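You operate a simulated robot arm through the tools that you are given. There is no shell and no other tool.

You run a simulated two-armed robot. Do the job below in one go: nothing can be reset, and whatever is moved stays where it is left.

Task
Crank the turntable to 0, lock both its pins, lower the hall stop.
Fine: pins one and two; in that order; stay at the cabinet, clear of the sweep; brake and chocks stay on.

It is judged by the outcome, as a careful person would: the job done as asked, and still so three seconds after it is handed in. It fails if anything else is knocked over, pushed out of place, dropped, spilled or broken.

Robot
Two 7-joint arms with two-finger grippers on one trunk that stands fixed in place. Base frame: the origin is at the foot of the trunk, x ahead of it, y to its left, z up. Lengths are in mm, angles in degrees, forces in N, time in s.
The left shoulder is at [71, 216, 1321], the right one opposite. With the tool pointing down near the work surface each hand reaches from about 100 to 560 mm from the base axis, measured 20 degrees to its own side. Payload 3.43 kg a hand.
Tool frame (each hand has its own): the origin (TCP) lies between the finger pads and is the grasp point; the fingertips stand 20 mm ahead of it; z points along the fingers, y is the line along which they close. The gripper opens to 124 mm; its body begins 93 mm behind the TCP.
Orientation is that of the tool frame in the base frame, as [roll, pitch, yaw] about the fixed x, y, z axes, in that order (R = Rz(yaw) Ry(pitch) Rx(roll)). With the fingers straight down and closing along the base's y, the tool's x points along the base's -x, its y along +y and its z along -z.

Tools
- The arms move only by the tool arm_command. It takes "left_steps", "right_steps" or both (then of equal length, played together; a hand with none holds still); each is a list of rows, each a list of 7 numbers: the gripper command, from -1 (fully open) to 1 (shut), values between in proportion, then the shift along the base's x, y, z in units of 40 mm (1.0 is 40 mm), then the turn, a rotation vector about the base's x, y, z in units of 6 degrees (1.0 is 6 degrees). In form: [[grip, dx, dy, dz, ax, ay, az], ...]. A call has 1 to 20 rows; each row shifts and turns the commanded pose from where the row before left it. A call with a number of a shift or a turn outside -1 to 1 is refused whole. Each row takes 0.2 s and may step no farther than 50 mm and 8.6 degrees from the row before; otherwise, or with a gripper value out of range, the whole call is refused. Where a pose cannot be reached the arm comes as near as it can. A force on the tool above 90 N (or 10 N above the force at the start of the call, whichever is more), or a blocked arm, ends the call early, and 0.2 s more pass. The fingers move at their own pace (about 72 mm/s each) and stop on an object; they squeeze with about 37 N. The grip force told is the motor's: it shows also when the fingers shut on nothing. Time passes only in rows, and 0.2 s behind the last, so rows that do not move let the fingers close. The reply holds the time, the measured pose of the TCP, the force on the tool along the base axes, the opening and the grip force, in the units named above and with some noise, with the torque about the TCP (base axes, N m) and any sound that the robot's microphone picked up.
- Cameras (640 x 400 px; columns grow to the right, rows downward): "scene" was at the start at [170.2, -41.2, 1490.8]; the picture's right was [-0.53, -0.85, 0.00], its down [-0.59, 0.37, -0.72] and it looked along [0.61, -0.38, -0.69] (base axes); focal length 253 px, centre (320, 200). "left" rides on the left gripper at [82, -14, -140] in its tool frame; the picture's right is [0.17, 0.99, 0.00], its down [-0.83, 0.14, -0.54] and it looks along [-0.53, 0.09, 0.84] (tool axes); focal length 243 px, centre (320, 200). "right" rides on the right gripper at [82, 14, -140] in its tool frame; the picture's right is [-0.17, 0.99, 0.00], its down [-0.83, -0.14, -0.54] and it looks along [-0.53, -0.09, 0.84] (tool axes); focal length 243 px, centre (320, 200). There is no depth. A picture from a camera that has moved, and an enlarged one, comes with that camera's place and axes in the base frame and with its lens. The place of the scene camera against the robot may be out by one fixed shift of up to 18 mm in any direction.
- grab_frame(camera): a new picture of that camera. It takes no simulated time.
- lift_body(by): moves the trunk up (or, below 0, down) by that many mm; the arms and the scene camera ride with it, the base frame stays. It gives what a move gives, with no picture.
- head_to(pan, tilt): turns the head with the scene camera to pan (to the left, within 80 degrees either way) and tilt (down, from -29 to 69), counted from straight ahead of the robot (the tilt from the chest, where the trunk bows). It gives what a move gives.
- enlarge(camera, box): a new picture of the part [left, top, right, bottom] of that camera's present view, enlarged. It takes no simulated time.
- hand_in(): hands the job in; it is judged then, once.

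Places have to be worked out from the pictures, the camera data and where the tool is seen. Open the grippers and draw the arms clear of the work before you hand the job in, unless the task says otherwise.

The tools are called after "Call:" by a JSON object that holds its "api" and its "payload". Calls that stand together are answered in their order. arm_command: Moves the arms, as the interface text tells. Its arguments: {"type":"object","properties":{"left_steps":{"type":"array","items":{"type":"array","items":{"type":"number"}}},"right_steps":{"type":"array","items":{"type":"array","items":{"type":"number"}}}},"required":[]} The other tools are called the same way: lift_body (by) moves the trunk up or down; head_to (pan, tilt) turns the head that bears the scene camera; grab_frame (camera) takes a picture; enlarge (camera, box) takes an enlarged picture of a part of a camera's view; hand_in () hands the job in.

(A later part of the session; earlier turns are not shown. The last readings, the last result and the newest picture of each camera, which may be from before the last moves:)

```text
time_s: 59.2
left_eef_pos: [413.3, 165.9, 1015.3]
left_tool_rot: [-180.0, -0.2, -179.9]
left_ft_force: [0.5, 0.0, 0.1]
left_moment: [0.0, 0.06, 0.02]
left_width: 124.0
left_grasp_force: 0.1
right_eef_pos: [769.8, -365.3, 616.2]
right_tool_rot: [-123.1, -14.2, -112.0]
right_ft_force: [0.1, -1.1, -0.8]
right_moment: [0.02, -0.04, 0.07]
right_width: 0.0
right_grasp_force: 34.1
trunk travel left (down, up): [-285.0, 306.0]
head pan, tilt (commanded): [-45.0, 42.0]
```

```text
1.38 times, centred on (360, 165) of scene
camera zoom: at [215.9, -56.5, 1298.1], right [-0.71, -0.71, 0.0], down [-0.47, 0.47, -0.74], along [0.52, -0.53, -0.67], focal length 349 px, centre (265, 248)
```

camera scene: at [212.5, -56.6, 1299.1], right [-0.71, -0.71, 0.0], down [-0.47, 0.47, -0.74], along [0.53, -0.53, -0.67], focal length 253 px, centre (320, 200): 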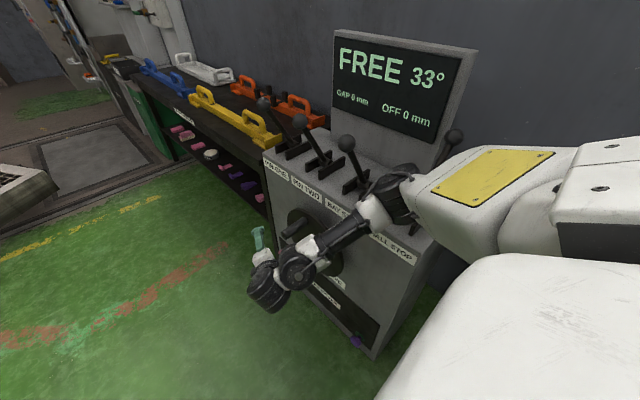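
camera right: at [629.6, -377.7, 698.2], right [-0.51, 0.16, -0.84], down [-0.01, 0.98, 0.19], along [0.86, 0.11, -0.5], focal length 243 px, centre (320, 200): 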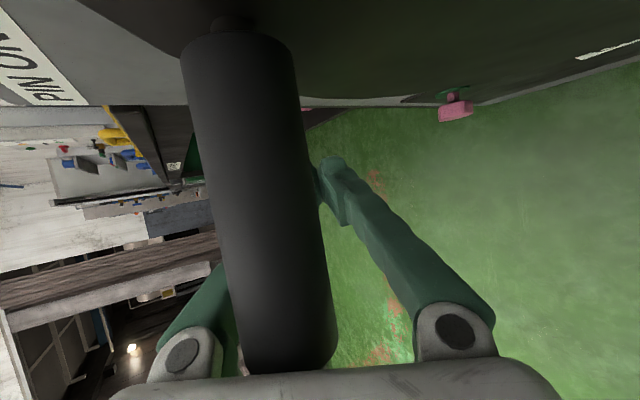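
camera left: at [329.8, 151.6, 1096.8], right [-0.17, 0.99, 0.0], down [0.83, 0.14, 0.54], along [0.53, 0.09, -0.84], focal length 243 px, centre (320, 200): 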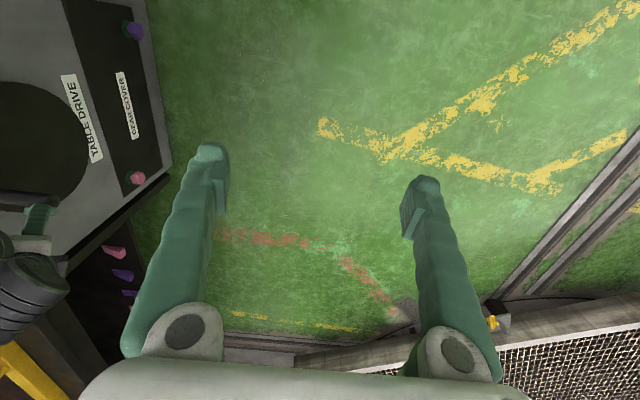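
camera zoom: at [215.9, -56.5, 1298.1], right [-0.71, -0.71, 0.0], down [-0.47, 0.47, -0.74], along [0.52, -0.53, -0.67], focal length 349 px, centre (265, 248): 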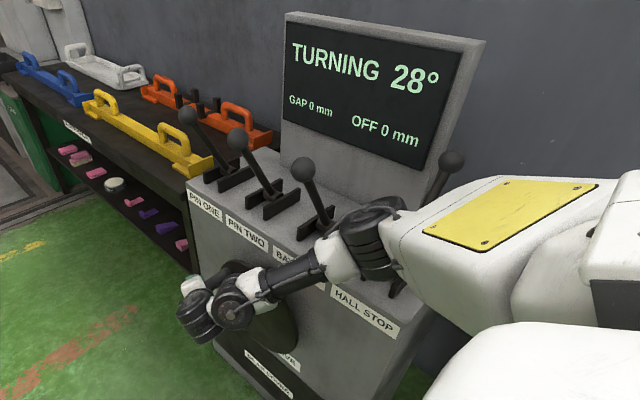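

The display now shows TURNING 28° with no load on the hand. I hold for a moment to see whether the reading settles before continuing.

Call:
{"api": "arm_command", "payload": {"right_steps": [[1, 0, 0, 0, 0, 0, 0], [1, 0, 0, 0, 0, 0, 0], [1, 0, 0, 0, 0, 0, 0]]}}

Call:
{"api": "grab_frame", "payload": {"camera": "scene"}}

Call:
{"api": "grab_frame", "payload": {"camera": "right"}}

```text
time_s: 60.0
left_eef_pos: [410.4, 166.2, 1015.4]
left_tool_rot: [180.0, -0.1, -180.0]
left_ft_force: [-0.3, 0.0, -0.4]
left_moment: [-0.01, -0.05, 0.0]
left_width: 123.9
left_grasp_force: 0.0
right_eef_pos: [766.6, -363.6, 614.4]
right_tool_rot: [-123.2, -14.4, -111.7]
right_ft_force: [-0.2, 0.4, -10.7]
right_moment: [-0.1, -0.48, -0.05]
right_width: 0.0
right_grasp_force: 34.6
trunk travel left (down, up): [-285.0, 306.0]
head pan, tilt (commanded): [-45.0, 42.0]
```

```text
taken
camera scene: at [212.7, -56.4, 1299.0], right [-0.71, -0.71, 0.0], down [-0.47, 0.47, -0.74], along [0.53, -0.53, -0.67], focal length 253 px, centre (320, 200)
```

scene: 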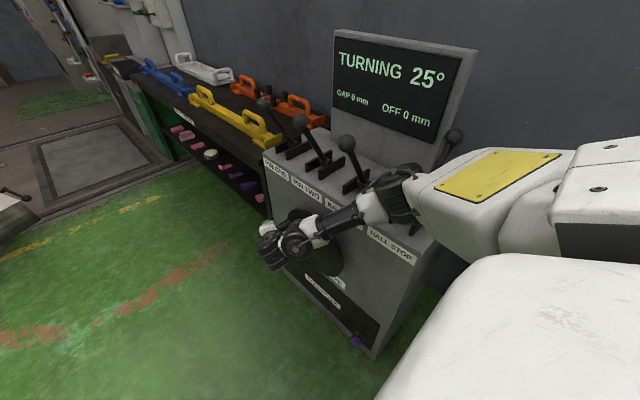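

```text
taken
camera right: at [625.9, -376.3, 698.8], right [-0.52, 0.16, -0.84], down [-0.01, 0.98, 0.19], along [0.86, 0.11, -0.51], focal length 243 px, centre (320, 200)
```

right: 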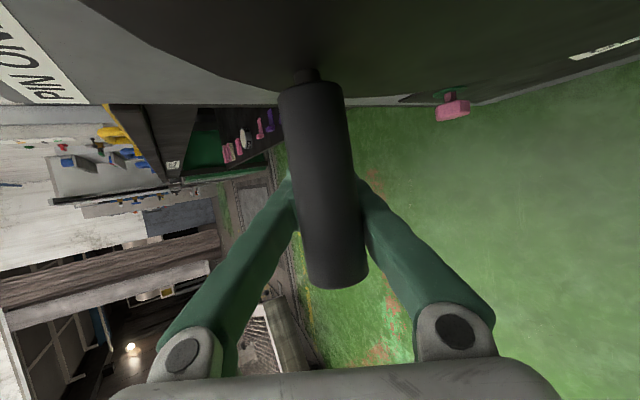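

The table has momentum: it coasted to 25° and the handle moved ahead inside the cage to about θ=18°. Near here the crank path is straight down, so I use a trunk lowering as the stroke; that also brings the lower half of the circle into reach.

Call:
{"api": "lift_body", "payload": {"by": -35}}

Call:
{"api": "grab_frame", "payload": {"camera": "right"}}

Call:
{"api": "enlarge", "payload": {"camera": "scene", "box": [240, 20, 480, 310]}}

```text
time_s: 60.8
left_eef_pos: [414.9, 171.7, 980.9]
left_tool_rot: [-179.6, -0.2, 179.8]
left_ft_force: [0.0, -1.7, -0.6]
left_moment: [0.03, -0.01, -0.01]
left_width: 124.0
left_grasp_force: 0.1
right_eef_pos: [778.3, -370.8, 595.9]
right_tool_rot: [-121.9, -16.1, -111.3]
right_ft_force: [-15.5, -11.2, -25.4]
right_moment: [-0.21, -1.6, 0.85]
right_width: 0.2
right_grasp_force: 34.5
trunk travel left (down, up): [-252.0, 338.0]
head pan, tilt (commanded): [-45.0, 42.0]
stopped: the force on the tool passed its limit at 131 N (the readings are from after the stop); the commanded pose is now the measured one
```

```text
taken
camera right: at [638.3, -382.9, 678.9], right [-0.51, 0.12, -0.85], down [-0.03, 0.99, 0.16], along [0.86, 0.1, -0.5], focal length 243 px, centre (320, 200)
```

right: 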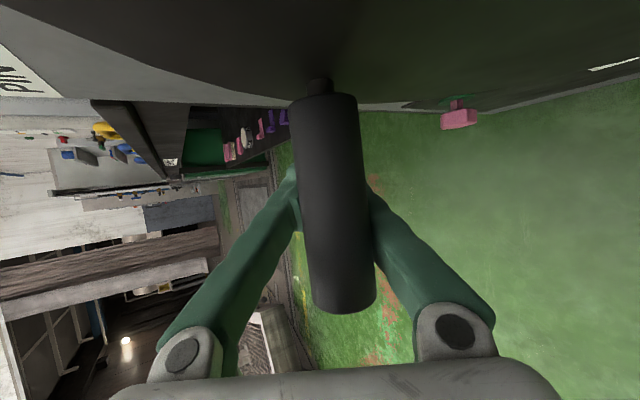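

```text
1.38 times, centred on (360, 165) of scene
camera zoom: at [227.6, -48.2, 1264.1], right [-0.71, -0.71, 0.01], down [-0.48, 0.47, -0.74], along [0.52, -0.53, -0.67], focal length 349 px, centre (265, 248)
```

zoom: 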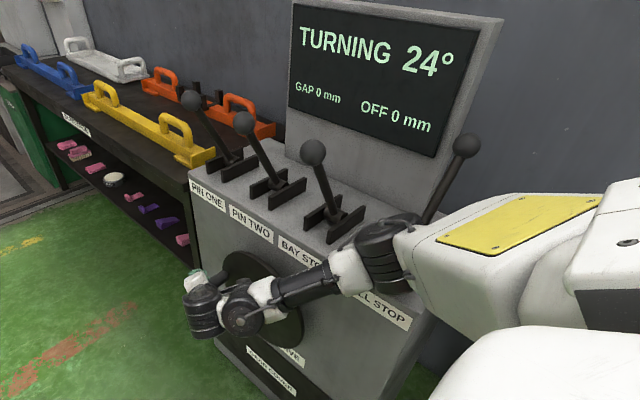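

The lift jerk tripped the limit; the handle is at θ≈10° (display 24°), which fits a ratio of exactly 8:1, so 0° should be near θ≈−181°. I go on with slow arm moves, gently following the circle downwards.

Call:
{"api": "arm_command", "payload": {"right_steps": [[1, -0.155, 0.08, -0.175, 0, 0, 0], [1, -0.155, 0.08, -0.2, 0, 0, 0], [1, 0.02, 0, -0.19, 0, 0, 0], [1, 0.01, 0, -0.19, 0, 0, 0], [1, -0.01, 0, -0.19, 0, 0, 0], [1, -0.02, 0, -0.19, 0, 0, 0], [1, -0.033, 0, -0.19, 0, 0, 0], [1, -0.045, 0, -0.185, 0, 0, 0]]}}

Call:
{"api": "grab_frame", "payload": {"camera": "right"}}

Call:
{"api": "enlarge", "payload": {"camera": "scene", "box": [240, 20, 480, 310]}}

```text
time_s: 62.2
left_eef_pos: [411.9, 168.7, 979.0]
left_tool_rot: [-179.8, -0.1, 180.0]
left_ft_force: [0.2, -1.0, -0.7]
left_moment: [0.03, -0.01, 0.0]
left_width: 124.2
left_grasp_force: 0.1
right_eef_pos: [798.9, -396.2, 604.5]
right_tool_rot: [-117.2, -16.6, -113.3]
right_ft_force: [-139.9, -11.7, 36.3]
right_moment: [4.06, -0.81, 10.07]
right_width: 0.0
right_grasp_force: 34.2
trunk travel left (down, up): [-252.0, 338.0]
head pan, tilt (commanded): [-45.0, 42.0]
stopped in row 7 (right hand): the force on the tool passed its limit at 111 N (the readings are from after the stop); the commanded pose is now the measured one
```

```text
taken
camera right: at [653.4, -403.3, 678.3], right [-0.45, 0.09, -0.89], down [-0.03, 0.99, 0.12], along [0.89, 0.08, -0.45], focal length 243 px, centre (320, 200)
```

right: 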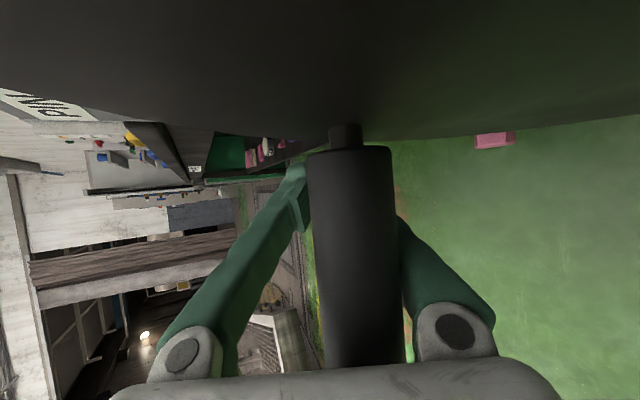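

```text
1.38 times, centred on (360, 165) of scene
camera zoom: at [224.1, -51.3, 1262.5], right [-0.71, -0.71, 0.0], down [-0.47, 0.47, -0.74], along [0.52, -0.53, -0.67], focal length 349 px, centre (265, 248)
```

zoom: 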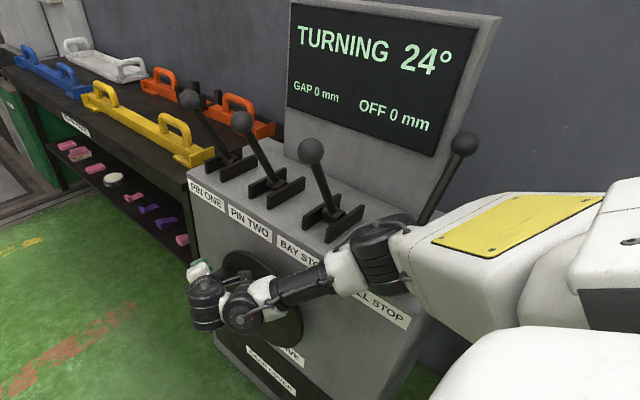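

The hand ended up pushed to (799,−396,604) with 140 N on it, which isn't where it was sent, so something is jammed. I hold still for a moment and look from the head and hand before doing anything else.

Call:
{"api": "arm_command", "payload": {"right_steps": [[1, 0, 0, 0, 0, 0, 0]]}}

Call:
{"api": "grab_frame", "payload": {"camera": "scene"}}

Call:
{"api": "grab_frame", "payload": {"camera": "right"}}

Call:
{"api": "grab_frame", "payload": {"camera": "left"}}

```text
time_s: 62.6
left_eef_pos: [414.3, 169.3, 981.5]
left_tool_rot: [-179.8, 0.0, -180.0]
left_ft_force: [-0.9, -1.0, 0.5]
left_moment: [-0.01, 0.0, -0.03]
left_width: 124.1
left_grasp_force: 0.0
right_eef_pos: [800.3, -394.7, 602.8]
right_tool_rot: [-117.3, -16.2, -112.9]
right_ft_force: [-35.4, 28.6, -36.5]
right_moment: [-1.39, -3.54, -0.83]
right_width: 0.1
right_grasp_force: 34.7
trunk travel left (down, up): [-252.0, 338.0]
head pan, tilt (commanded): [-45.0, 42.0]
```

```text
taken
camera scene: at [225.5, -52.1, 1264.1], right [-0.71, -0.71, 0.0], down [-0.47, 0.47, -0.74], along [0.52, -0.53, -0.67], focal length 253 px, centre (320, 200)
```

scene: 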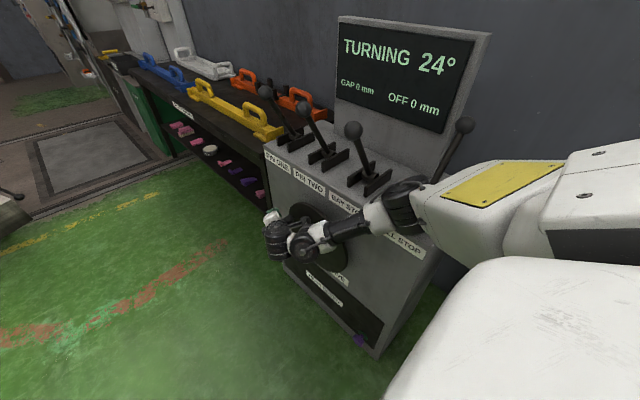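

```text
taken
camera right: at [654.4, -404.0, 675.8], right [-0.45, 0.1, -0.89], down [-0.03, 0.99, 0.12], along [0.89, 0.08, -0.45], focal length 243 px, centre (320, 200)
```

right: 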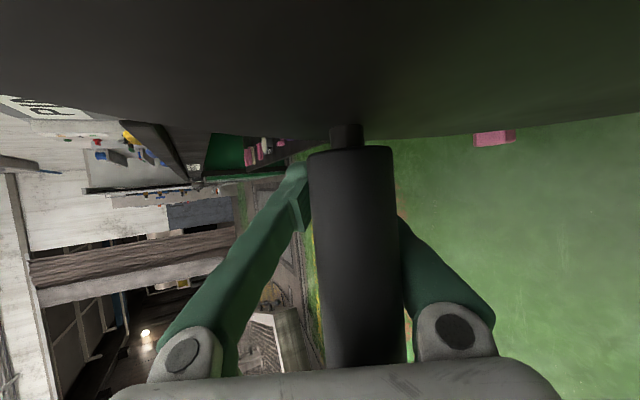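

```text
taken
camera left: at [332.2, 155.6, 1122.2], right [-0.17, 0.99, 0.0], down [0.83, 0.14, 0.54], along [0.53, 0.09, -0.84], focal length 243 px, centre (320, 200)
```

left: 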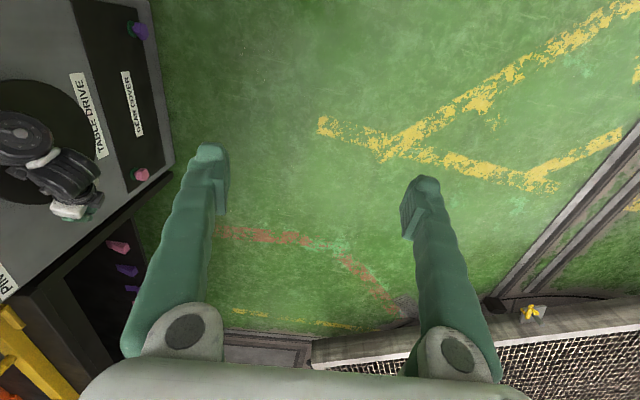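

The hand is wedged against the handle, too close to the disc. I ease it along the direction the reaction force pushes it (−x, +y, −z).

Call:
{"api": "arm_command", "payload": {"right_steps": [[1, -0.15, 0.25, -0.15, 0, 0, 0], [1, -0.15, 0.25, -0.15, 0, 0, 0], [1, 0, 0, 0, 0, 0, 0]]}}

Call:
{"api": "grab_frame", "payload": {"camera": "right"}}

```text
time_s: 63.1
left_eef_pos: [412.0, 167.8, 981.6]
left_tool_rot: [-179.8, 0.0, -179.9]
left_ft_force: [0.6, -0.1, 0.0]
left_moment: [0.0, -0.01, -0.02]
left_width: 124.1
left_grasp_force: 0.1
right_eef_pos: [798.5, -395.9, 609.8]
right_tool_rot: [-116.2, -17.3, -113.8]
right_ft_force: [-117.6, -15.0, 30.6]
right_moment: [4.39, -0.44, 8.82]
right_width: 0.2
right_grasp_force: 34.8
trunk travel left (down, up): [-252.0, 338.0]
head pan, tilt (commanded): [-45.0, 42.0]
stopped in row 2 (right hand): the force on the tool passed its limit at 100 N (the readings are from after the stop); the commanded pose is now the measured one
```

```text
taken
camera right: at [651.8, -402.1, 681.8], right [-0.44, 0.08, -0.89], down [-0.02, 0.99, 0.1], along [0.9, 0.07, -0.44], focal length 243 px, centre (320, 200)
```

right: 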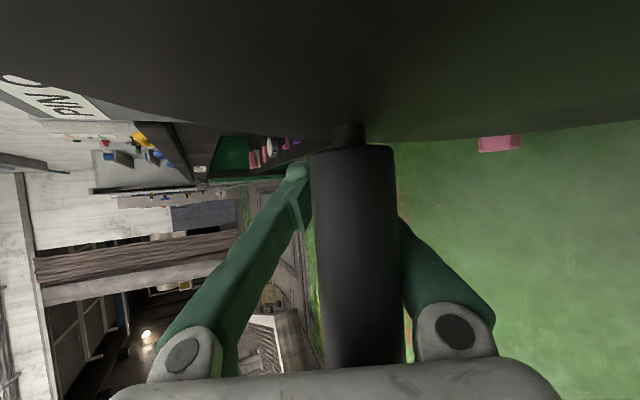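

Commanded moves are only twisting it further. I open the gripper fully to free the handle, and look again.

Call:
{"api": "arm_command", "payload": {"right_steps": [[-1, 0, 0, 0, 0, 0, 0], [-1, 0, 0, 0, 0, 0, 0], [-1, 0, 0, 0, 0, 0, 0], [-1, 0, 0, 0, 0, 0, 0], [-1, 0, 0, 0, 0, 0, 0]]}}

Call:
{"api": "grab_frame", "payload": {"camera": "right"}}

Call:
{"api": "grab_frame", "payload": {"camera": "scene"}}

```text
time_s: 64.3
left_eef_pos: [412.3, 167.4, 983.0]
left_tool_rot: [-179.9, 0.1, -180.0]
left_ft_force: [-0.3, -0.2, 0.2]
left_moment: [-0.04, -0.01, 0.0]
left_width: 124.0
left_grasp_force: 0.1
right_eef_pos: [800.3, -396.0, 611.2]
right_tool_rot: [-116.0, -16.7, -113.8]
right_ft_force: [-3.4, 7.0, -0.3]
right_moment: [-0.26, -0.09, -0.42]
right_width: 124.3
right_grasp_force: 0.0
trunk travel left (down, up): [-252.0, 338.0]
head pan, tilt (commanded): [-45.0, 42.0]
```

```text
taken
camera right: at [653.9, -403.1, 682.2], right [-0.43, 0.09, -0.9], down [-0.02, 0.99, 0.11], along [0.9, 0.07, -0.43], focal length 243 px, centre (320, 200)
```

right: 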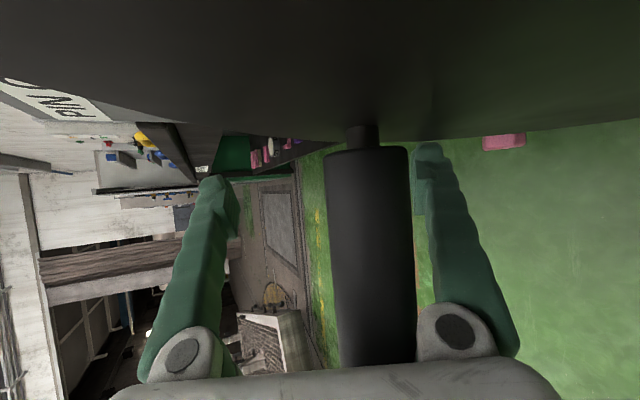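

```text
taken
camera scene: at [223.9, -54.0, 1264.9], right [-0.71, -0.71, 0.0], down [-0.47, 0.47, -0.74], along [0.52, -0.53, -0.67], focal length 253 px, centre (320, 200)
```

scene: 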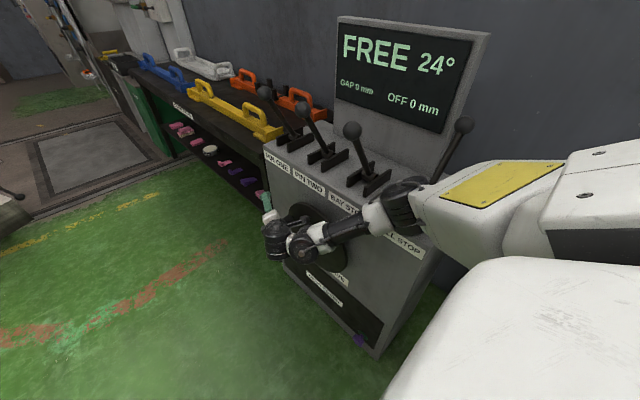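

The handle is released and the load is gone (FREE 24°). I back the hand straight out in +y to clear the handle and confirm that the arm tracks normally in free air.

Call:
{"api": "arm_command", "payload": {"right_steps": [[-1, 0, 0.5, 0, 0, 0, 0], [-1, 0, 0.8, 0, 0, 0, 0], [-1, 0, 0.8, 0, 0, 0, 0], [-1, 0, 0.4, 0, 0, 0, 0], [-1, 0, 0, 0, 0, 0, 0]]}}

Call:
{"api": "grab_frame", "payload": {"camera": "right"}}

Call:
{"api": "grab_frame", "payload": {"camera": "scene"}}

```text
time_s: 64.8
left_eef_pos: [410.6, 168.8, 981.4]
left_tool_rot: [-179.8, 0.0, 180.0]
left_ft_force: [-0.2, 0.1, -0.3]
left_moment: [-0.06, 0.06, 0.03]
left_width: 123.9
left_grasp_force: 0.2
right_eef_pos: [796.7, -401.4, 615.4]
right_tool_rot: [-115.3, -19.7, -115.8]
right_ft_force: [-17.9, 3.6, -7.3]
right_moment: [-0.47, -0.73, 0.71]
right_width: 124.2
right_grasp_force: 0.1
trunk travel left (down, up): [-252.0, 338.0]
head pan, tilt (commanded): [-45.0, 42.0]
stopped in row 2 (right hand): the force on the tool passed its limit at 107 N (the readings are from after the stop); the commanded pose is now the measured one
```

```text
taken
camera right: at [652.3, -397.4, 687.6], right [-0.44, 0.05, -0.9], down [0.01, 1.0, 0.06], along [0.9, 0.02, -0.44], focal length 243 px, centre (320, 200)
```

right: 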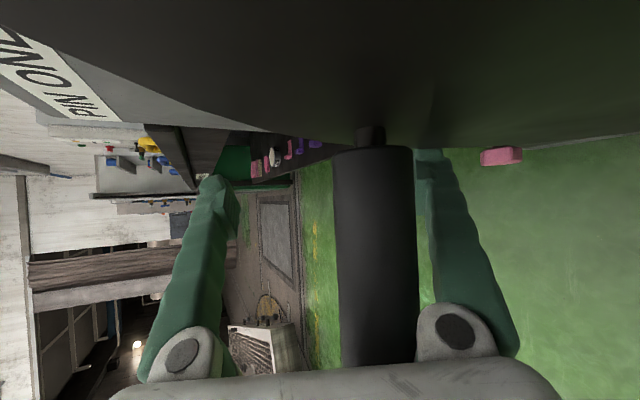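

```text
taken
camera scene: at [223.0, -53.1, 1264.0], right [-0.71, -0.71, 0.0], down [-0.47, 0.47, -0.74], along [0.53, -0.53, -0.67], focal length 253 px, centre (320, 200)
```

scene: 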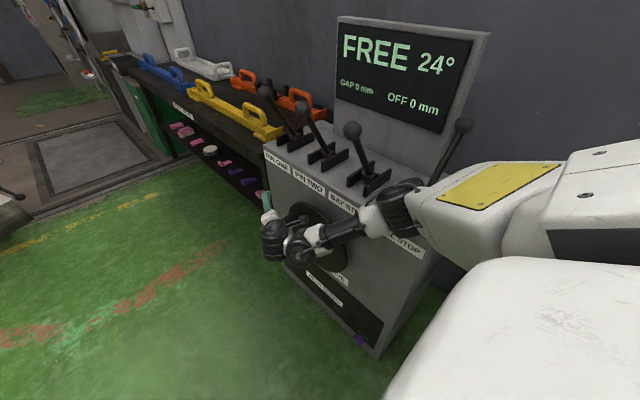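

Geometry check: in the hand frame the handle's free end sits at about (−25, 19, −104), hooked behind the palm edge, which explains the blocking. I first back straight out along the tool axis to unhook it.

Call:
{"api": "arm_command", "payload": {"right_steps": [[-1, -0.25, 0.174, 0.134, 0, 0, 0], [-1, -0.25, 0.174, 0.134, 0, 0, 0], [-1, -0.25, 0.174, 0.134, 0, 0, 0], [-1, -0.25, 0.174, 0.134, 0, 0, 0], [-1, 0, 0, 0, 0, 0, 0]]}}

Call:
{"api": "grab_frame", "payload": {"camera": "right"}}

Call:
{"api": "grab_frame", "payload": {"camera": "scene"}}

```text
time_s: 66.0
left_eef_pos: [410.9, 166.7, 983.6]
left_tool_rot: [180.0, 0.1, -179.9]
left_ft_force: [-0.1, -0.2, 0.1]
left_moment: [0.0, 0.0, -0.01]
left_width: 123.7
left_grasp_force: 0.1
right_eef_pos: [757.4, -369.9, 634.6]
right_tool_rot: [-115.4, -19.3, -115.7]
right_ft_force: [0.5, -0.2, 0.4]
right_moment: [-0.02, -0.01, 0.0]
right_width: 124.1
right_grasp_force: 0.1
trunk travel left (down, up): [-252.0, 338.0]
head pan, tilt (commanded): [-45.0, 42.0]
```

```text
taken
camera right: at [611.5, -367.9, 707.6], right [-0.44, 0.06, -0.9], down [0.01, 1.0, 0.06], along [0.9, 0.02, -0.44], focal length 243 px, centre (320, 200)
```

right: 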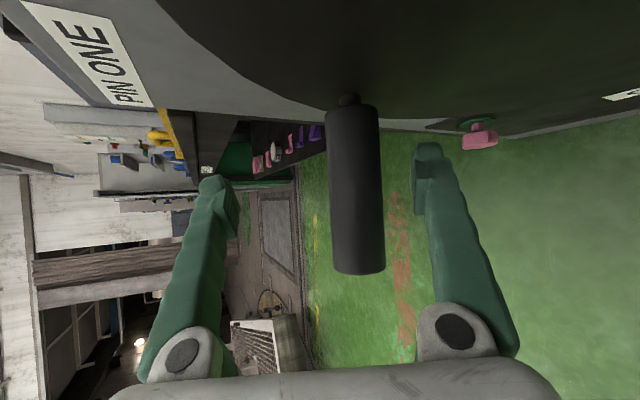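

```text
taken
camera scene: at [222.8, -56.4, 1264.9], right [-0.71, -0.71, 0.0], down [-0.47, 0.47, -0.74], along [0.53, -0.53, -0.67], focal length 253 px, centre (320, 200)
```

scene: 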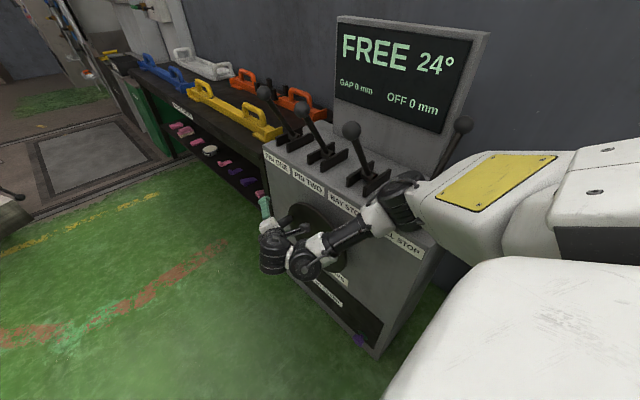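

Unhooked, no force, display FREE 24°, handle at about (719,·,633). New plan: push with a finger as a fork for the lower-right part while pitching the hand down, then pull with closed fingers on the left. I place the pads at the handle and close to a loose 37 mm gap.

Call:
{"api": "arm_command", "payload": {"right_steps": [[-1, -0.32, 0.165, -0.013, 0, 0, 0], [-1, -0.32, 0.165, -0.013, 0, 0, 0], [-1, -0.32, 0.165, -0.013, 0, 0, 0], [0.4, 0, 0, 0, 0, 0, 0], [0.4, 0, 0, 0, 0, 0, 0], [0.4, 0, 0, 0, 0, 0, 0], [0.4, 0, 0, 0, 0, 0, 0]]}}

Call:
{"api": "grab_frame", "payload": {"camera": "right"}}

Call:
{"api": "enlarge", "payload": {"camera": "scene", "box": [240, 10, 480, 300]}}

```text
time_s: 67.6
left_eef_pos: [410.7, 166.5, 984.2]
left_tool_rot: [-180.0, 0.0, -180.0]
left_ft_force: [0.2, 0.2, -0.5]
left_moment: [-0.02, 0.02, 0.01]
left_width: 124.0
left_grasp_force: 0.2
right_eef_pos: [719.5, -349.6, 633.3]
right_tool_rot: [-115.4, -19.3, -115.6]
right_ft_force: [-0.7, 0.5, -0.1]
right_moment: [0.02, -0.02, -0.01]
right_width: 37.4
right_grasp_force: 0.1
trunk travel left (down, up): [-252.0, 338.0]
head pan, tilt (commanded): [-45.0, 42.0]
```

```text
taken
camera right: at [573.9, -348.4, 706.1], right [-0.44, 0.06, -0.9], down [0.0, 1.0, 0.06], along [0.9, 0.02, -0.44], focal length 243 px, centre (320, 200)
```

right: 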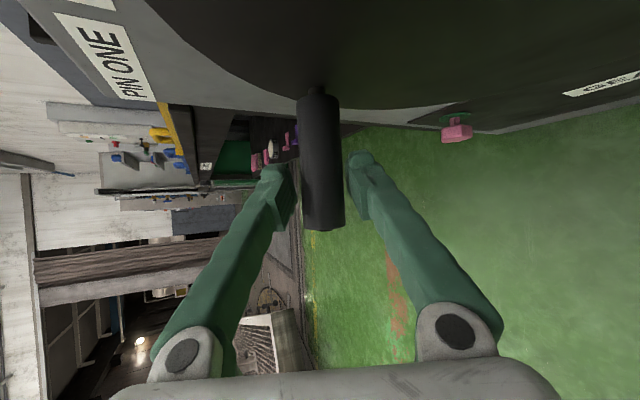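

```text
1.38 times, centred on (360, 155) of scene
camera zoom: at [222.7, -56.5, 1265.0], right [-0.71, -0.71, 0.0], down [-0.47, 0.47, -0.74], along [0.53, -0.53, -0.67], focal length 349 px, centre (265, 262)
```

zoom: 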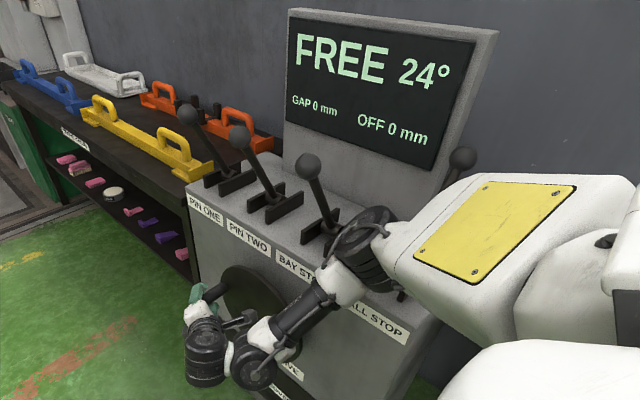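

The fork surrounds the handle without contact. I start the downward stroke gently (θ 15°→−6°), pitching the tool down 3° per row.

Call:
{"api": "arm_command", "payload": {"right_steps": [[0.4, 0.024, 0, -0.0925, 0, 0.5, 0], [0.4, 0.03, 0, -0.14, 0, 0.5, 0], [0.4, 0.028, 0, -0.189, 0, 0.5, 0], [0.4, 0.0145, 0, -0.19, 0, 0.5, 0], [0.4, 0.0015, 0, -0.191, 0, 0.5, 0], [0.4, -0.012, 0, -0.191, 0, 0.5, 0]]}}

Call:
{"api": "grab_frame", "payload": {"camera": "right"}}

Call:
{"api": "enlarge", "payload": {"camera": "scene", "box": [240, 10, 480, 300]}}

```text
time_s: 68.7
left_eef_pos: [416.5, 170.4, 979.0]
left_tool_rot: [-179.7, -0.3, -180.0]
left_ft_force: [-0.9, 0.1, 0.4]
left_moment: [-0.01, -0.03, 0.01]
left_width: 124.0
left_grasp_force: 0.1
right_eef_pos: [748.1, -372.0, 641.8]
right_tool_rot: [-124.1, -26.4, -113.3]
right_ft_force: [-71.4, 21.1, -43.1]
right_moment: [0.77, -0.39, -1.32]
right_width: 72.4
right_grasp_force: 30.8
trunk travel left (down, up): [-252.0, 338.0]
head pan, tilt (commanded): [-45.0, 42.0]
stopped in row 5 (right hand): the force on the tool passed its limit at 126 N (the readings are from after the stop); the commanded pose is now the measured one
```

```text
taken
camera right: at [617.5, -363.6, 738.8], right [-0.59, 0.02, -0.8], down [0.03, 1.0, 0.0], along [0.8, -0.02, -0.59], focal length 243 px, centre (320, 200)
```

right: 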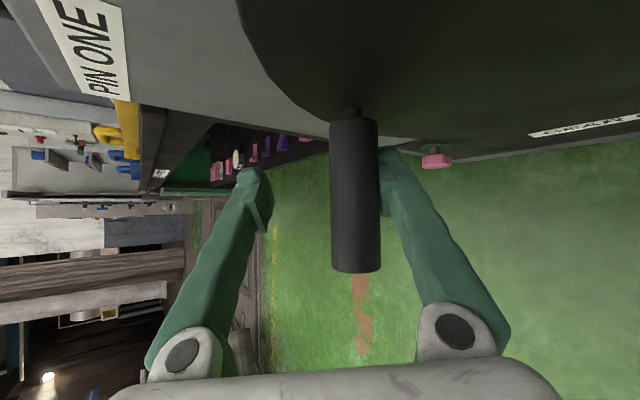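

```text
1.38 times, centred on (360, 155) of scene
camera zoom: at [230.5, -49.3, 1263.4], right [-0.71, -0.71, 0.01], down [-0.48, 0.47, -0.74], along [0.52, -0.53, -0.67], focal length 349 px, centre (265, 262)
```

zoom: 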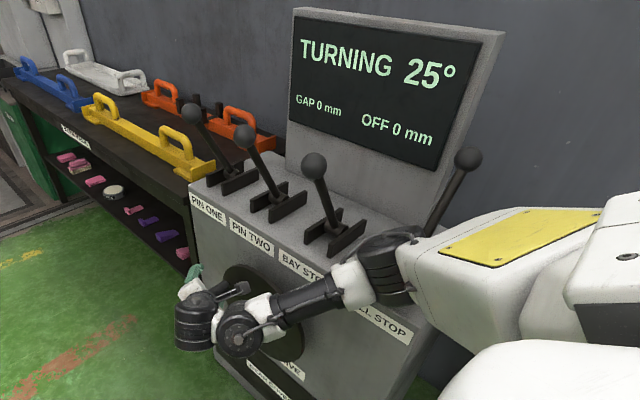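

Again the hand moved (+29,−22,+8) when told to go down, and the fingers were pried open. The arm itself is re-configuring (the elbow drops) and not tracking. I open, back out into free air and test tracking there before touching the crank again.

Call:
{"api": "arm_command", "payload": {"right_steps": [[-1, 0, 0, 0, 0, 0, 0], [-1, 0, 0, 0, 0, 0, 0], [-1, 0, 0, 0, 0, 0, 0], [-1, -0.15, 0.4, 0.1, 0, 0, 0], [-1, -0.15, 0.6, 0.1, 0, 0, 0], [-1, 0, 0.7, 0, 0, 0, 0], [-1, 0, 0.3, 0, 0, 0, 0], [-1, 0, 0, 0, 0, 0, 0]]}}

Call:
{"api": "grab_frame", "payload": {"camera": "right"}}

Call:
{"api": "grab_frame", "payload": {"camera": "scene"}}

```text
time_s: 70.5
left_eef_pos: [411.1, 165.2, 984.6]
left_tool_rot: [-180.0, 0.1, 180.0]
left_ft_force: [0.5, 0.3, -0.1]
left_moment: [-0.02, -0.01, 0.02]
left_width: 124.1
left_grasp_force: 0.1
right_eef_pos: [731.5, -293.5, 647.7]
right_tool_rot: [-124.1, -25.4, -113.2]
right_ft_force: [-0.3, -0.7, -0.1]
right_moment: [-0.01, 0.0, 0.0]
right_width: 123.8
right_grasp_force: 0.0
trunk travel left (down, up): [-252.0, 338.0]
head pan, tilt (commanded): [-45.0, 42.0]
```

```text
taken
camera right: at [600.1, -286.3, 745.2], right [-0.59, 0.04, -0.81], down [0.03, 1.0, 0.02], along [0.81, -0.01, -0.59], focal length 243 px, centre (320, 200)
```

right: 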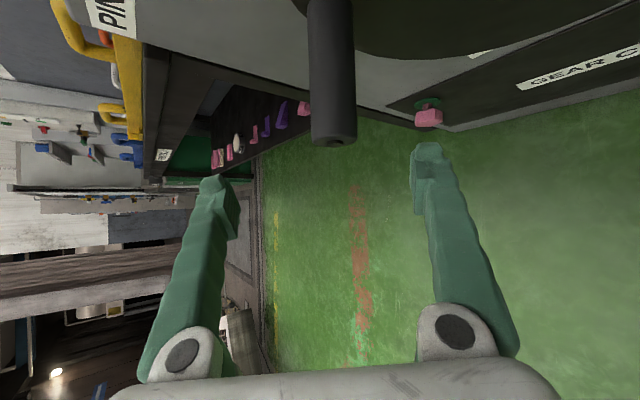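

```text
taken
camera scene: at [222.4, -56.6, 1265.0], right [-0.71, -0.71, 0.0], down [-0.47, 0.47, -0.74], along [0.53, -0.53, -0.67], focal length 253 px, centre (320, 200)
```

scene: 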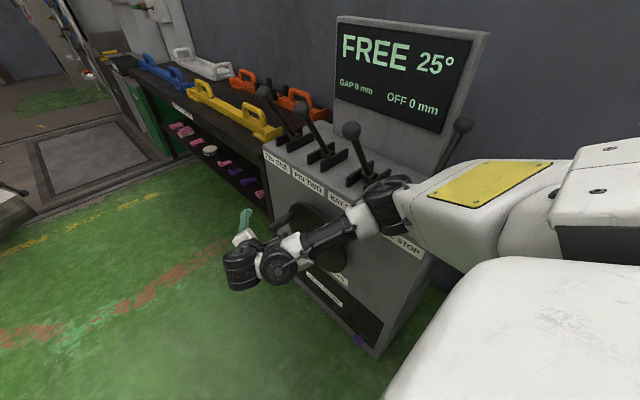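

In free air the arm tracked properly. I repeat the very same downward-and-pitching stroke here, off the handle, to see whether the arm follows it.

Call:
{"api": "arm_command", "payload": {"right_steps": [[-1, 0.024, 0, -0.0925, 0, 0.5, 0], [-1, 0.03, 0, -0.14, 0, 0.5, 0], [-1, 0.028, 0, -0.189, 0, 0.5, 0], [-1, 0.0145, 0, -0.19, 0, 0.5, 0]]}}

Call:
{"api": "grab_frame", "payload": {"camera": "scene"}}

```text
time_s: 71.5
left_eef_pos: [411.8, 165.9, 983.2]
left_tool_rot: [-180.0, 0.1, -180.0]
left_ft_force: [0.1, -0.8, 0.1]
left_moment: [-0.01, 0.0, -0.01]
left_width: 124.1
left_grasp_force: 0.1
right_eef_pos: [734.3, -293.5, 624.4]
right_tool_rot: [-137.1, -29.4, -107.3]
right_ft_force: [0.0, -0.5, 0.0]
right_moment: [0.02, 0.01, 0.01]
right_width: 124.1
right_grasp_force: 0.1
trunk travel left (down, up): [-252.0, 338.0]
head pan, tilt (commanded): [-45.0, 42.0]
```

```text
taken
camera scene: at [222.8, -56.5, 1264.9], right [-0.71, -0.71, 0.0], down [-0.47, 0.47, -0.74], along [0.53, -0.53, -0.67], focal length 253 px, centre (320, 200)
```

scene: 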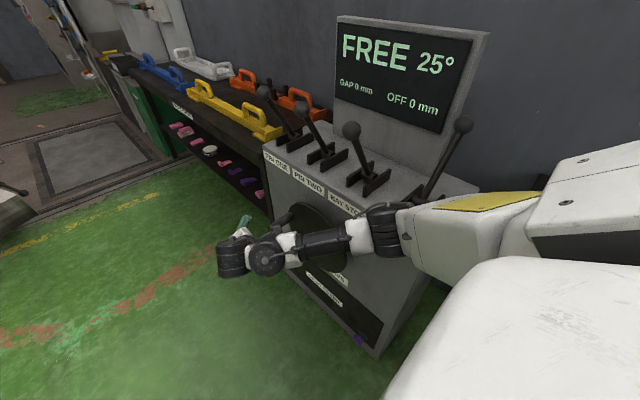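

Free-air tracking is fine, so the handle simply behaves like a very heavy mass, since the geared table has large inertia. My strokes were too fast: they loaded the compliant arm until it slid off. I'll use a firm centred grip and very gentle, slow ramps. First I re-pitch the tool and slide over the handle again at about (718,·,640).

Call:
{"api": "arm_command", "payload": {"right_steps": [[-1, -0.1, 0.05, 0.1, 0, -0.75, 0], [-1, -0.1, 0.05, 0.1, 0, -0.75, 0], [-1, -0.1, 0, 0.1, 0, -0.75, 0], [-1, -0.1, 0, 0.1, 0, -0.75, 0], [-1, 0, -0.5, 0, 0, 0, 0], [-1, 0, -0.5, 0, 0, 0, 0], [-1, 0, -0.5, 0, 0, 0, 0], [-1, 0, 0, 0, 0, 0, 0]]}}

Call:
{"api": "grab_frame", "payload": {"camera": "right"}}

Call:
{"api": "grab_frame", "payload": {"camera": "scene"}}

```text
time_s: 73.3
left_eef_pos: [411.1, 165.4, 985.3]
left_tool_rot: [180.0, 0.0, 180.0]
left_ft_force: [0.2, -0.2, -0.6]
left_moment: [-0.01, 0.0, -0.03]
left_width: 124.5
left_grasp_force: 0.0
right_eef_pos: [719.2, -349.9, 638.7]
right_tool_rot: [-118.2, -22.8, -115.7]
right_ft_force: [-0.1, -0.1, 0.2]
right_moment: [-0.03, 0.02, 0.02]
right_width: 123.9
right_grasp_force: 0.1
trunk travel left (down, up): [-252.0, 338.0]
head pan, tilt (commanded): [-45.0, 42.0]
```

```text
taken
camera right: at [579.2, -342.9, 720.3], right [-0.5, 0.04, -0.86], down [0.03, 1.0, 0.03], along [0.87, -0.01, -0.5], focal length 243 px, centre (320, 200)
```

right: 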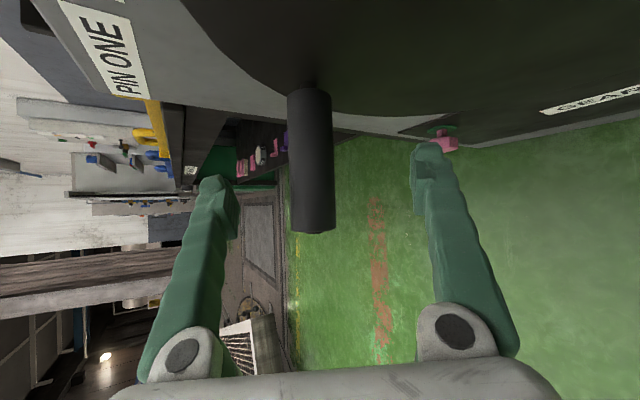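

```text
taken
camera scene: at [222.9, -56.3, 1264.9], right [-0.71, -0.71, 0.0], down [-0.47, 0.47, -0.74], along [0.53, -0.53, -0.67], focal length 253 px, centre (320, 200)
```

scene: 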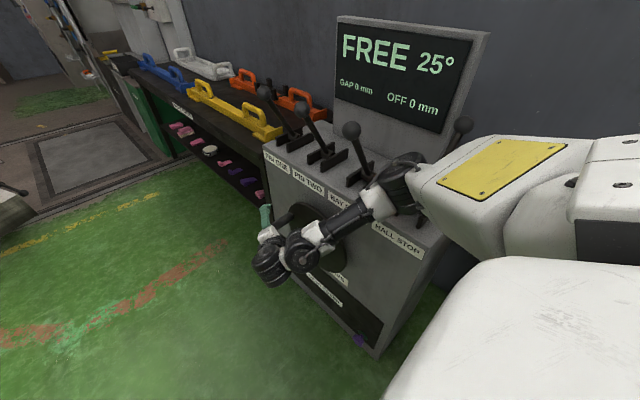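

The handle is between the pads, about 5 mm off-centre. I correct that and close firmly.

Call:
{"api": "arm_command", "payload": {"right_steps": [[-1, 0.055, 0, 0.085, 0, 0, 0], [1, 0, 0, 0, 0, 0, 0], [1, 0, 0, 0, 0, 0, 0], [1, 0, 0, 0, 0, 0, 0], [1, 0, 0, 0, 0, 0, 0], [1, 0, 0, 0, 0, 0, 0]]}}

Call:
{"api": "grab_frame", "payload": {"camera": "right"}}

```text
time_s: 74.7
left_eef_pos: [411.6, 165.7, 984.4]
left_tool_rot: [179.9, 0.1, -179.9]
left_ft_force: [-0.2, 0.3, -0.1]
left_moment: [-0.01, 0.04, 0.0]
left_width: 123.9
left_grasp_force: 0.1
right_eef_pos: [720.6, -350.6, 642.3]
right_tool_rot: [-118.3, -22.7, -115.7]
right_ft_force: [-1.4, -0.1, -2.9]
right_moment: [0.07, -0.01, -0.18]
right_width: 26.6
right_grasp_force: 44.8
trunk travel left (down, up): [-252.0, 338.0]
head pan, tilt (commanded): [-45.0, 42.0]
```

```text
taken
camera right: at [580.3, -343.0, 723.6], right [-0.5, 0.04, -0.86], down [0.03, 1.0, 0.03], along [0.86, -0.01, -0.5], focal length 243 px, centre (320, 200)
```

right: 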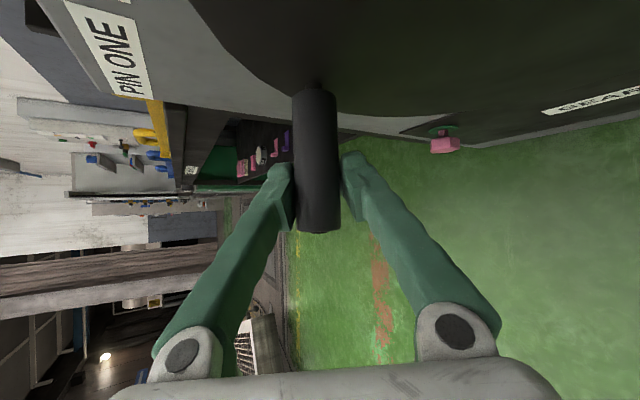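

A firm, nearly load-free grip (26.6 mm). I now apply a very slow ramp (0.5 to 3 mm per row) along the circle and watch the force and the display.

Call:
{"api": "arm_command", "payload": {"right_steps": [[1, 0.0042, 0, -0.0118, 0, 0, 0], [1, 0.0082, 0, -0.0236, 0, 0, 0], [1, 0.0119, 0, -0.0355, 0, 0, 0], [1, 0.0151, 0, -0.0476, 0, 0, 0], [1, 0.0142, 0, -0.048, 0, 0, 0], [1, 0.0166, 0, -0.06, 0, 0, 0], [1, 0.0152, 0, -0.0606, 0, 0, 0], [1, 0.0165, 0, -0.0732, 0, 0, 0], [1, 0.0144, 0, -0.0736, 0, 0, 0], [1, 0.0125, 0, -0.074, 0, 0, 0]]}}

Call:
{"api": "grab_frame", "payload": {"camera": "right"}}

Call:
{"api": "enlarge", "payload": {"camera": "scene", "box": [240, 10, 480, 300]}}

```text
time_s: 76.9
left_eef_pos: [411.2, 164.4, 983.0]
left_tool_rot: [180.0, 0.0, -179.9]
left_ft_force: [0.1, -0.6, -0.2]
left_moment: [-0.01, 0.04, -0.02]
left_width: 123.9
left_grasp_force: 0.1
right_eef_pos: [727.8, -350.6, 621.6]
right_tool_rot: [-118.3, -22.7, -115.8]
right_ft_force: [4.0, -2.8, -2.6]
right_moment: [0.08, 0.03, -0.49]
right_width: 27.1
right_grasp_force: 44.8
trunk travel left (down, up): [-252.0, 338.0]
head pan, tilt (commanded): [-45.0, 42.0]
```

```text
taken
camera right: at [586.7, -343.0, 704.1], right [-0.5, 0.04, -0.86], down [0.03, 1.0, 0.03], along [0.87, -0.01, -0.5], focal length 243 px, centre (320, 200)
```

right: 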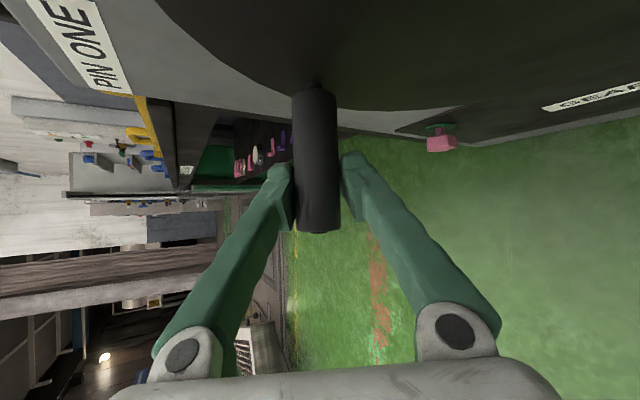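

```text
1.38 times, centred on (360, 155) of scene
camera zoom: at [223.4, -56.9, 1264.8], right [-0.71, -0.71, 0.0], down [-0.47, 0.47, -0.74], along [0.53, -0.53, -0.67], focal length 349 px, centre (265, 262)
```

zoom: 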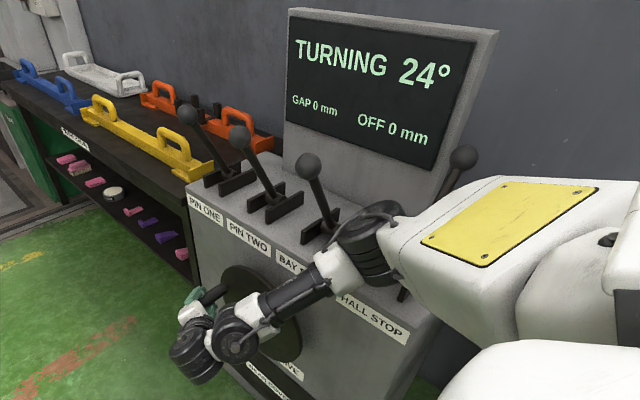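

It works: forces stay under 5 N, the grip holds, and the display reads 24°. I go on along the circle (refined centre ≈(613,601), radius ≈115), ramping to 5 mm per row and tapering at the end.

Call:
{"api": "arm_command", "payload": {"right_steps": [[1, 0.0123, 0, -0.074, 0, 0, 0], [1, 0.0119, 0, -0.0867, 0, 0, 0], [1, 0.0104, 0, -0.0995, 0, 0, 0], [1, 0.0076, 0, -0.1123, 0, 0, 0], [1, 0.0033, 0, -0.125, 0, 0, 0], [1, -0.0021, 0, -0.125, 0, 0, 0], [1, -0.0075, 0, -0.1248, 0, 0, 0], [1, -0.0129, 0, -0.1243, 0, 0, 0], [1, -0.0183, 0, -0.1237, 0, 0, 0], [1, -0.0236, 0, -0.1228, 0, 0, 0], [1, -0.0231, 0, -0.0973, 0, 0, 0], [1, -0.02, 0, -0.072, 0, 0, 0]]}}

Call:
{"api": "grab_frame", "payload": {"camera": "right"}}

Call:
{"api": "enlarge", "payload": {"camera": "scene", "box": [240, 10, 480, 300]}}

```text
time_s: 79.5
left_eef_pos: [416.5, 164.9, 981.4]
left_tool_rot: [179.9, -0.3, 179.9]
left_ft_force: [-1.0, 0.2, 0.3]
left_moment: [0.01, 0.03, 0.01]
left_width: 123.9
left_grasp_force: 0.0
right_eef_pos: [729.6, -349.9, 565.0]
right_tool_rot: [-118.7, -22.8, -115.2]
right_ft_force: [64.4, -5.8, -28.5]
right_moment: [0.81, 0.16, -0.61]
right_width: 23.7
right_grasp_force: 44.8
trunk travel left (down, up): [-252.0, 338.0]
head pan, tilt (commanded): [-45.0, 42.0]
```

```text
taken
camera right: at [588.4, -343.6, 649.0], right [-0.51, 0.04, -0.86], down [0.02, 1.0, 0.03], along [0.86, -0.01, -0.51], focal length 243 px, centre (320, 200)
```

right: 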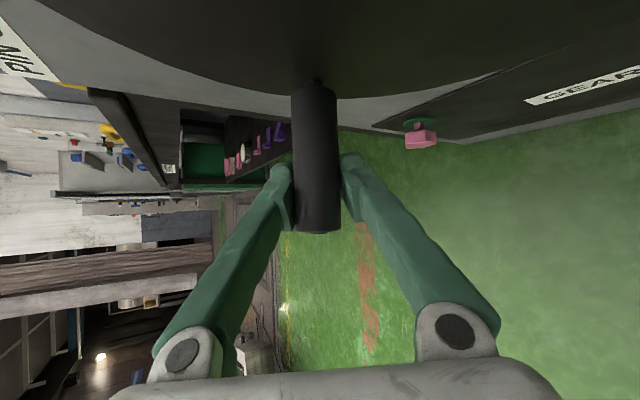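

```text
1.38 times, centred on (360, 155) of scene
camera zoom: at [230.3, -58.4, 1263.2], right [-0.71, -0.71, 0.0], down [-0.48, 0.47, -0.74], along [0.52, -0.52, -0.67], focal length 349 px, centre (265, 262)
```

zoom: 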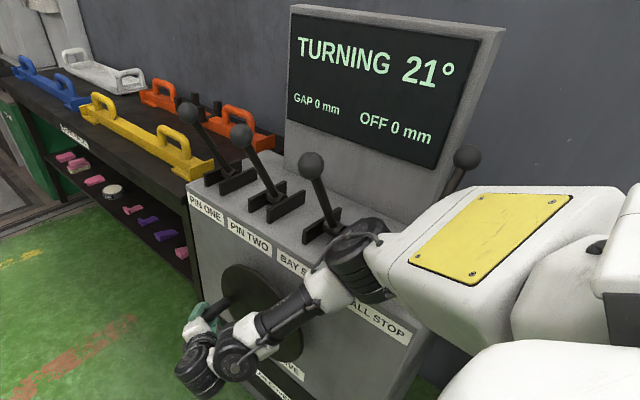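

Display 21°, and the refitted circle through all grip points gives centre (608.7,595), radius 120.5. That explains the 64 N radial load, since I'd been cutting inside. I carry on along the corrected circle, with the first rows easing the radial offset.

Call:
{"api": "arm_command", "payload": {"right_steps": [[1, 0.01, 0, -0.139, 0, 0, 0], [1, 0.003, 0, -0.15, 0, 0, 0], [1, -0.005, 0, -0.161, 0, 0, 0], [1, -0.045, 0, -0.1166, 0, 0, 0], [1, -0.0498, 0, -0.1147, 0, 0, 0], [1, -0.0545, 0, -0.1125, 0, 0, 0], [1, -0.0592, 0, -0.1101, 0, 0, 0], [1, -0.0636, 0, -0.1076, 0, 0, 0], [1, -0.0681, 0, -0.1048, 0, 0, 0], [1, -0.0615, 0, -0.0866, 0, 0, 0], [1, -0.0535, 0, -0.069, 0, 0, 0]]}}

Call:
{"api": "grab_frame", "payload": {"camera": "right"}}

Call:
{"api": "enlarge", "payload": {"camera": "scene", "box": [240, 10, 480, 300]}}

```text
time_s: 81.9
left_eef_pos: [411.3, 165.1, 984.9]
left_tool_rot: [180.0, -0.1, -180.0]
left_ft_force: [0.4, -0.9, -0.1]
left_moment: [0.03, 0.02, -0.04]
left_width: 123.9
left_grasp_force: 0.0
right_eef_pos: [708.9, -350.0, 520.6]
right_tool_rot: [-118.2, -22.6, -115.9]
right_ft_force: [-4.8, -6.5, -11.6]
right_moment: [1.07, -0.1, 0.46]
right_width: 21.6
right_grasp_force: 45.3
trunk travel left (down, up): [-252.0, 338.0]
head pan, tilt (commanded): [-45.0, 42.0]
```

```text
taken
camera right: at [567.4, -343.0, 603.0], right [-0.5, 0.04, -0.87], down [0.03, 1.0, 0.03], along [0.87, -0.01, -0.5], focal length 243 px, centre (320, 200)
```

right: 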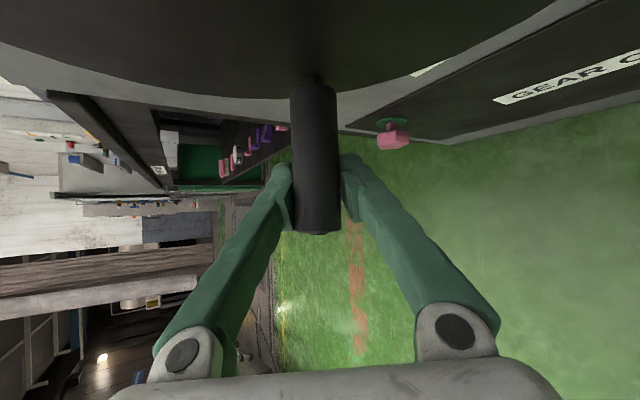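

```text
1.38 times, centred on (360, 155) of scene
camera zoom: at [223.6, -57.7, 1264.9], right [-0.71, -0.71, 0.0], down [-0.47, 0.47, -0.74], along [0.53, -0.52, -0.67], focal length 349 px, centre (265, 262)
```

zoom: 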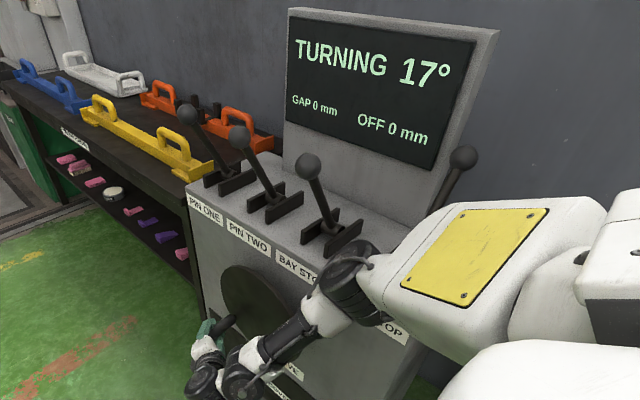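

Very good: 17° with under 13 N. I continue from θ≈−37° to −72°, adding a slight yaw per row to keep the wrist away from its bend limit.

Call:
{"api": "arm_command", "payload": {"right_steps": [[1, -0.0536, 0, -0.0692, 0, 0, 0.05], [1, -0.0638, 0, -0.077, 0, 0, 0.08], [1, -0.0747, 0, -0.0841, 0, 0, 0.08], [1, -0.0867, 0, -0.0901, 0, 0, 0.08], [1, -0.0904, 0, -0.0864, 0, 0, 0.08], [1, -0.0938, 0, -0.0826, 0, 0, 0.08], [1, -0.0972, 0, -0.0787, 0, 0, 0.08], [1, -0.1004, 0, -0.0745, 0, 0, 0.08], [1, -0.1034, 0, -0.0703, 0, 0, 0.08], [1, -0.1062, 0, -0.0659, 0, 0, 0.08], [1, -0.1088, 0, -0.0616, 0, 0, 0.08], [1, -0.1113, 0, -0.057, 0, 0, 0.08], [1, -0.1136, 0, -0.0522, 0, 0, 0.08], [1, -0.1039, 0, -0.0431, 0, 0, 0.05], [1, -0.0937, 0, -0.035, 0, 0, 0], [1, -0.071, 0, -0.0242, 0, 0, 0]]}}

Call:
{"api": "grab_frame", "payload": {"camera": "right"}}

Call:
{"api": "enlarge", "payload": {"camera": "scene", "box": [240, 10, 480, 300]}}

```text
time_s: 85.3
left_eef_pos: [411.0, 166.5, 984.4]
left_tool_rot: [-180.0, 0.1, 180.0]
left_ft_force: [0.7, -0.6, -1.1]
left_moment: [-0.02, 0.02, 0.01]
left_width: 123.9
left_grasp_force: 0.0
right_eef_pos: [640.5, -349.9, 473.4]
right_tool_rot: [-118.8, -23.4, -108.9]
right_ft_force: [-16.8, 6.3, 2.0]
right_moment: [0.4, -0.16, -0.54]
right_width: 12.5
right_grasp_force: 43.8
trunk travel left (down, up): [-252.0, 338.0]
head pan, tilt (commanded): [-45.0, 42.0]
```

```text
taken
camera right: at [501.5, -358.4, 557.7], right [-0.51, -0.03, -0.86], down [-0.09, 1.0, 0.02], along [0.85, 0.09, -0.51], focal length 243 px, centre (320, 200)
```

right: 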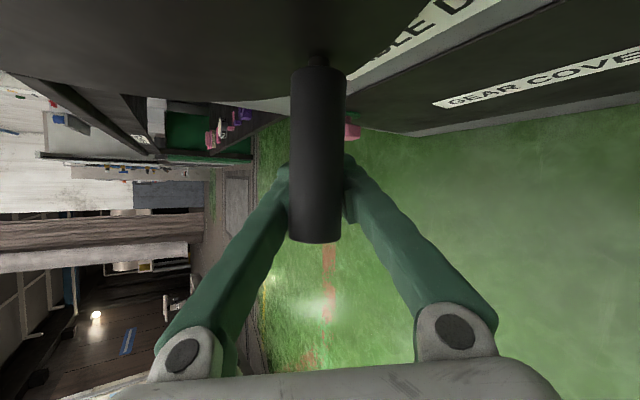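

```text
1.38 times, centred on (360, 155) of scene
camera zoom: at [221.5, -55.9, 1265.1], right [-0.71, -0.71, 0.0], down [-0.47, 0.47, -0.74], along [0.53, -0.53, -0.67], focal length 349 px, centre (265, 262)
```

zoom: 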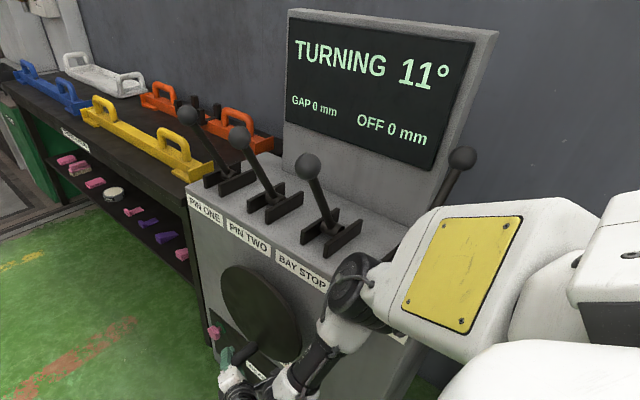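

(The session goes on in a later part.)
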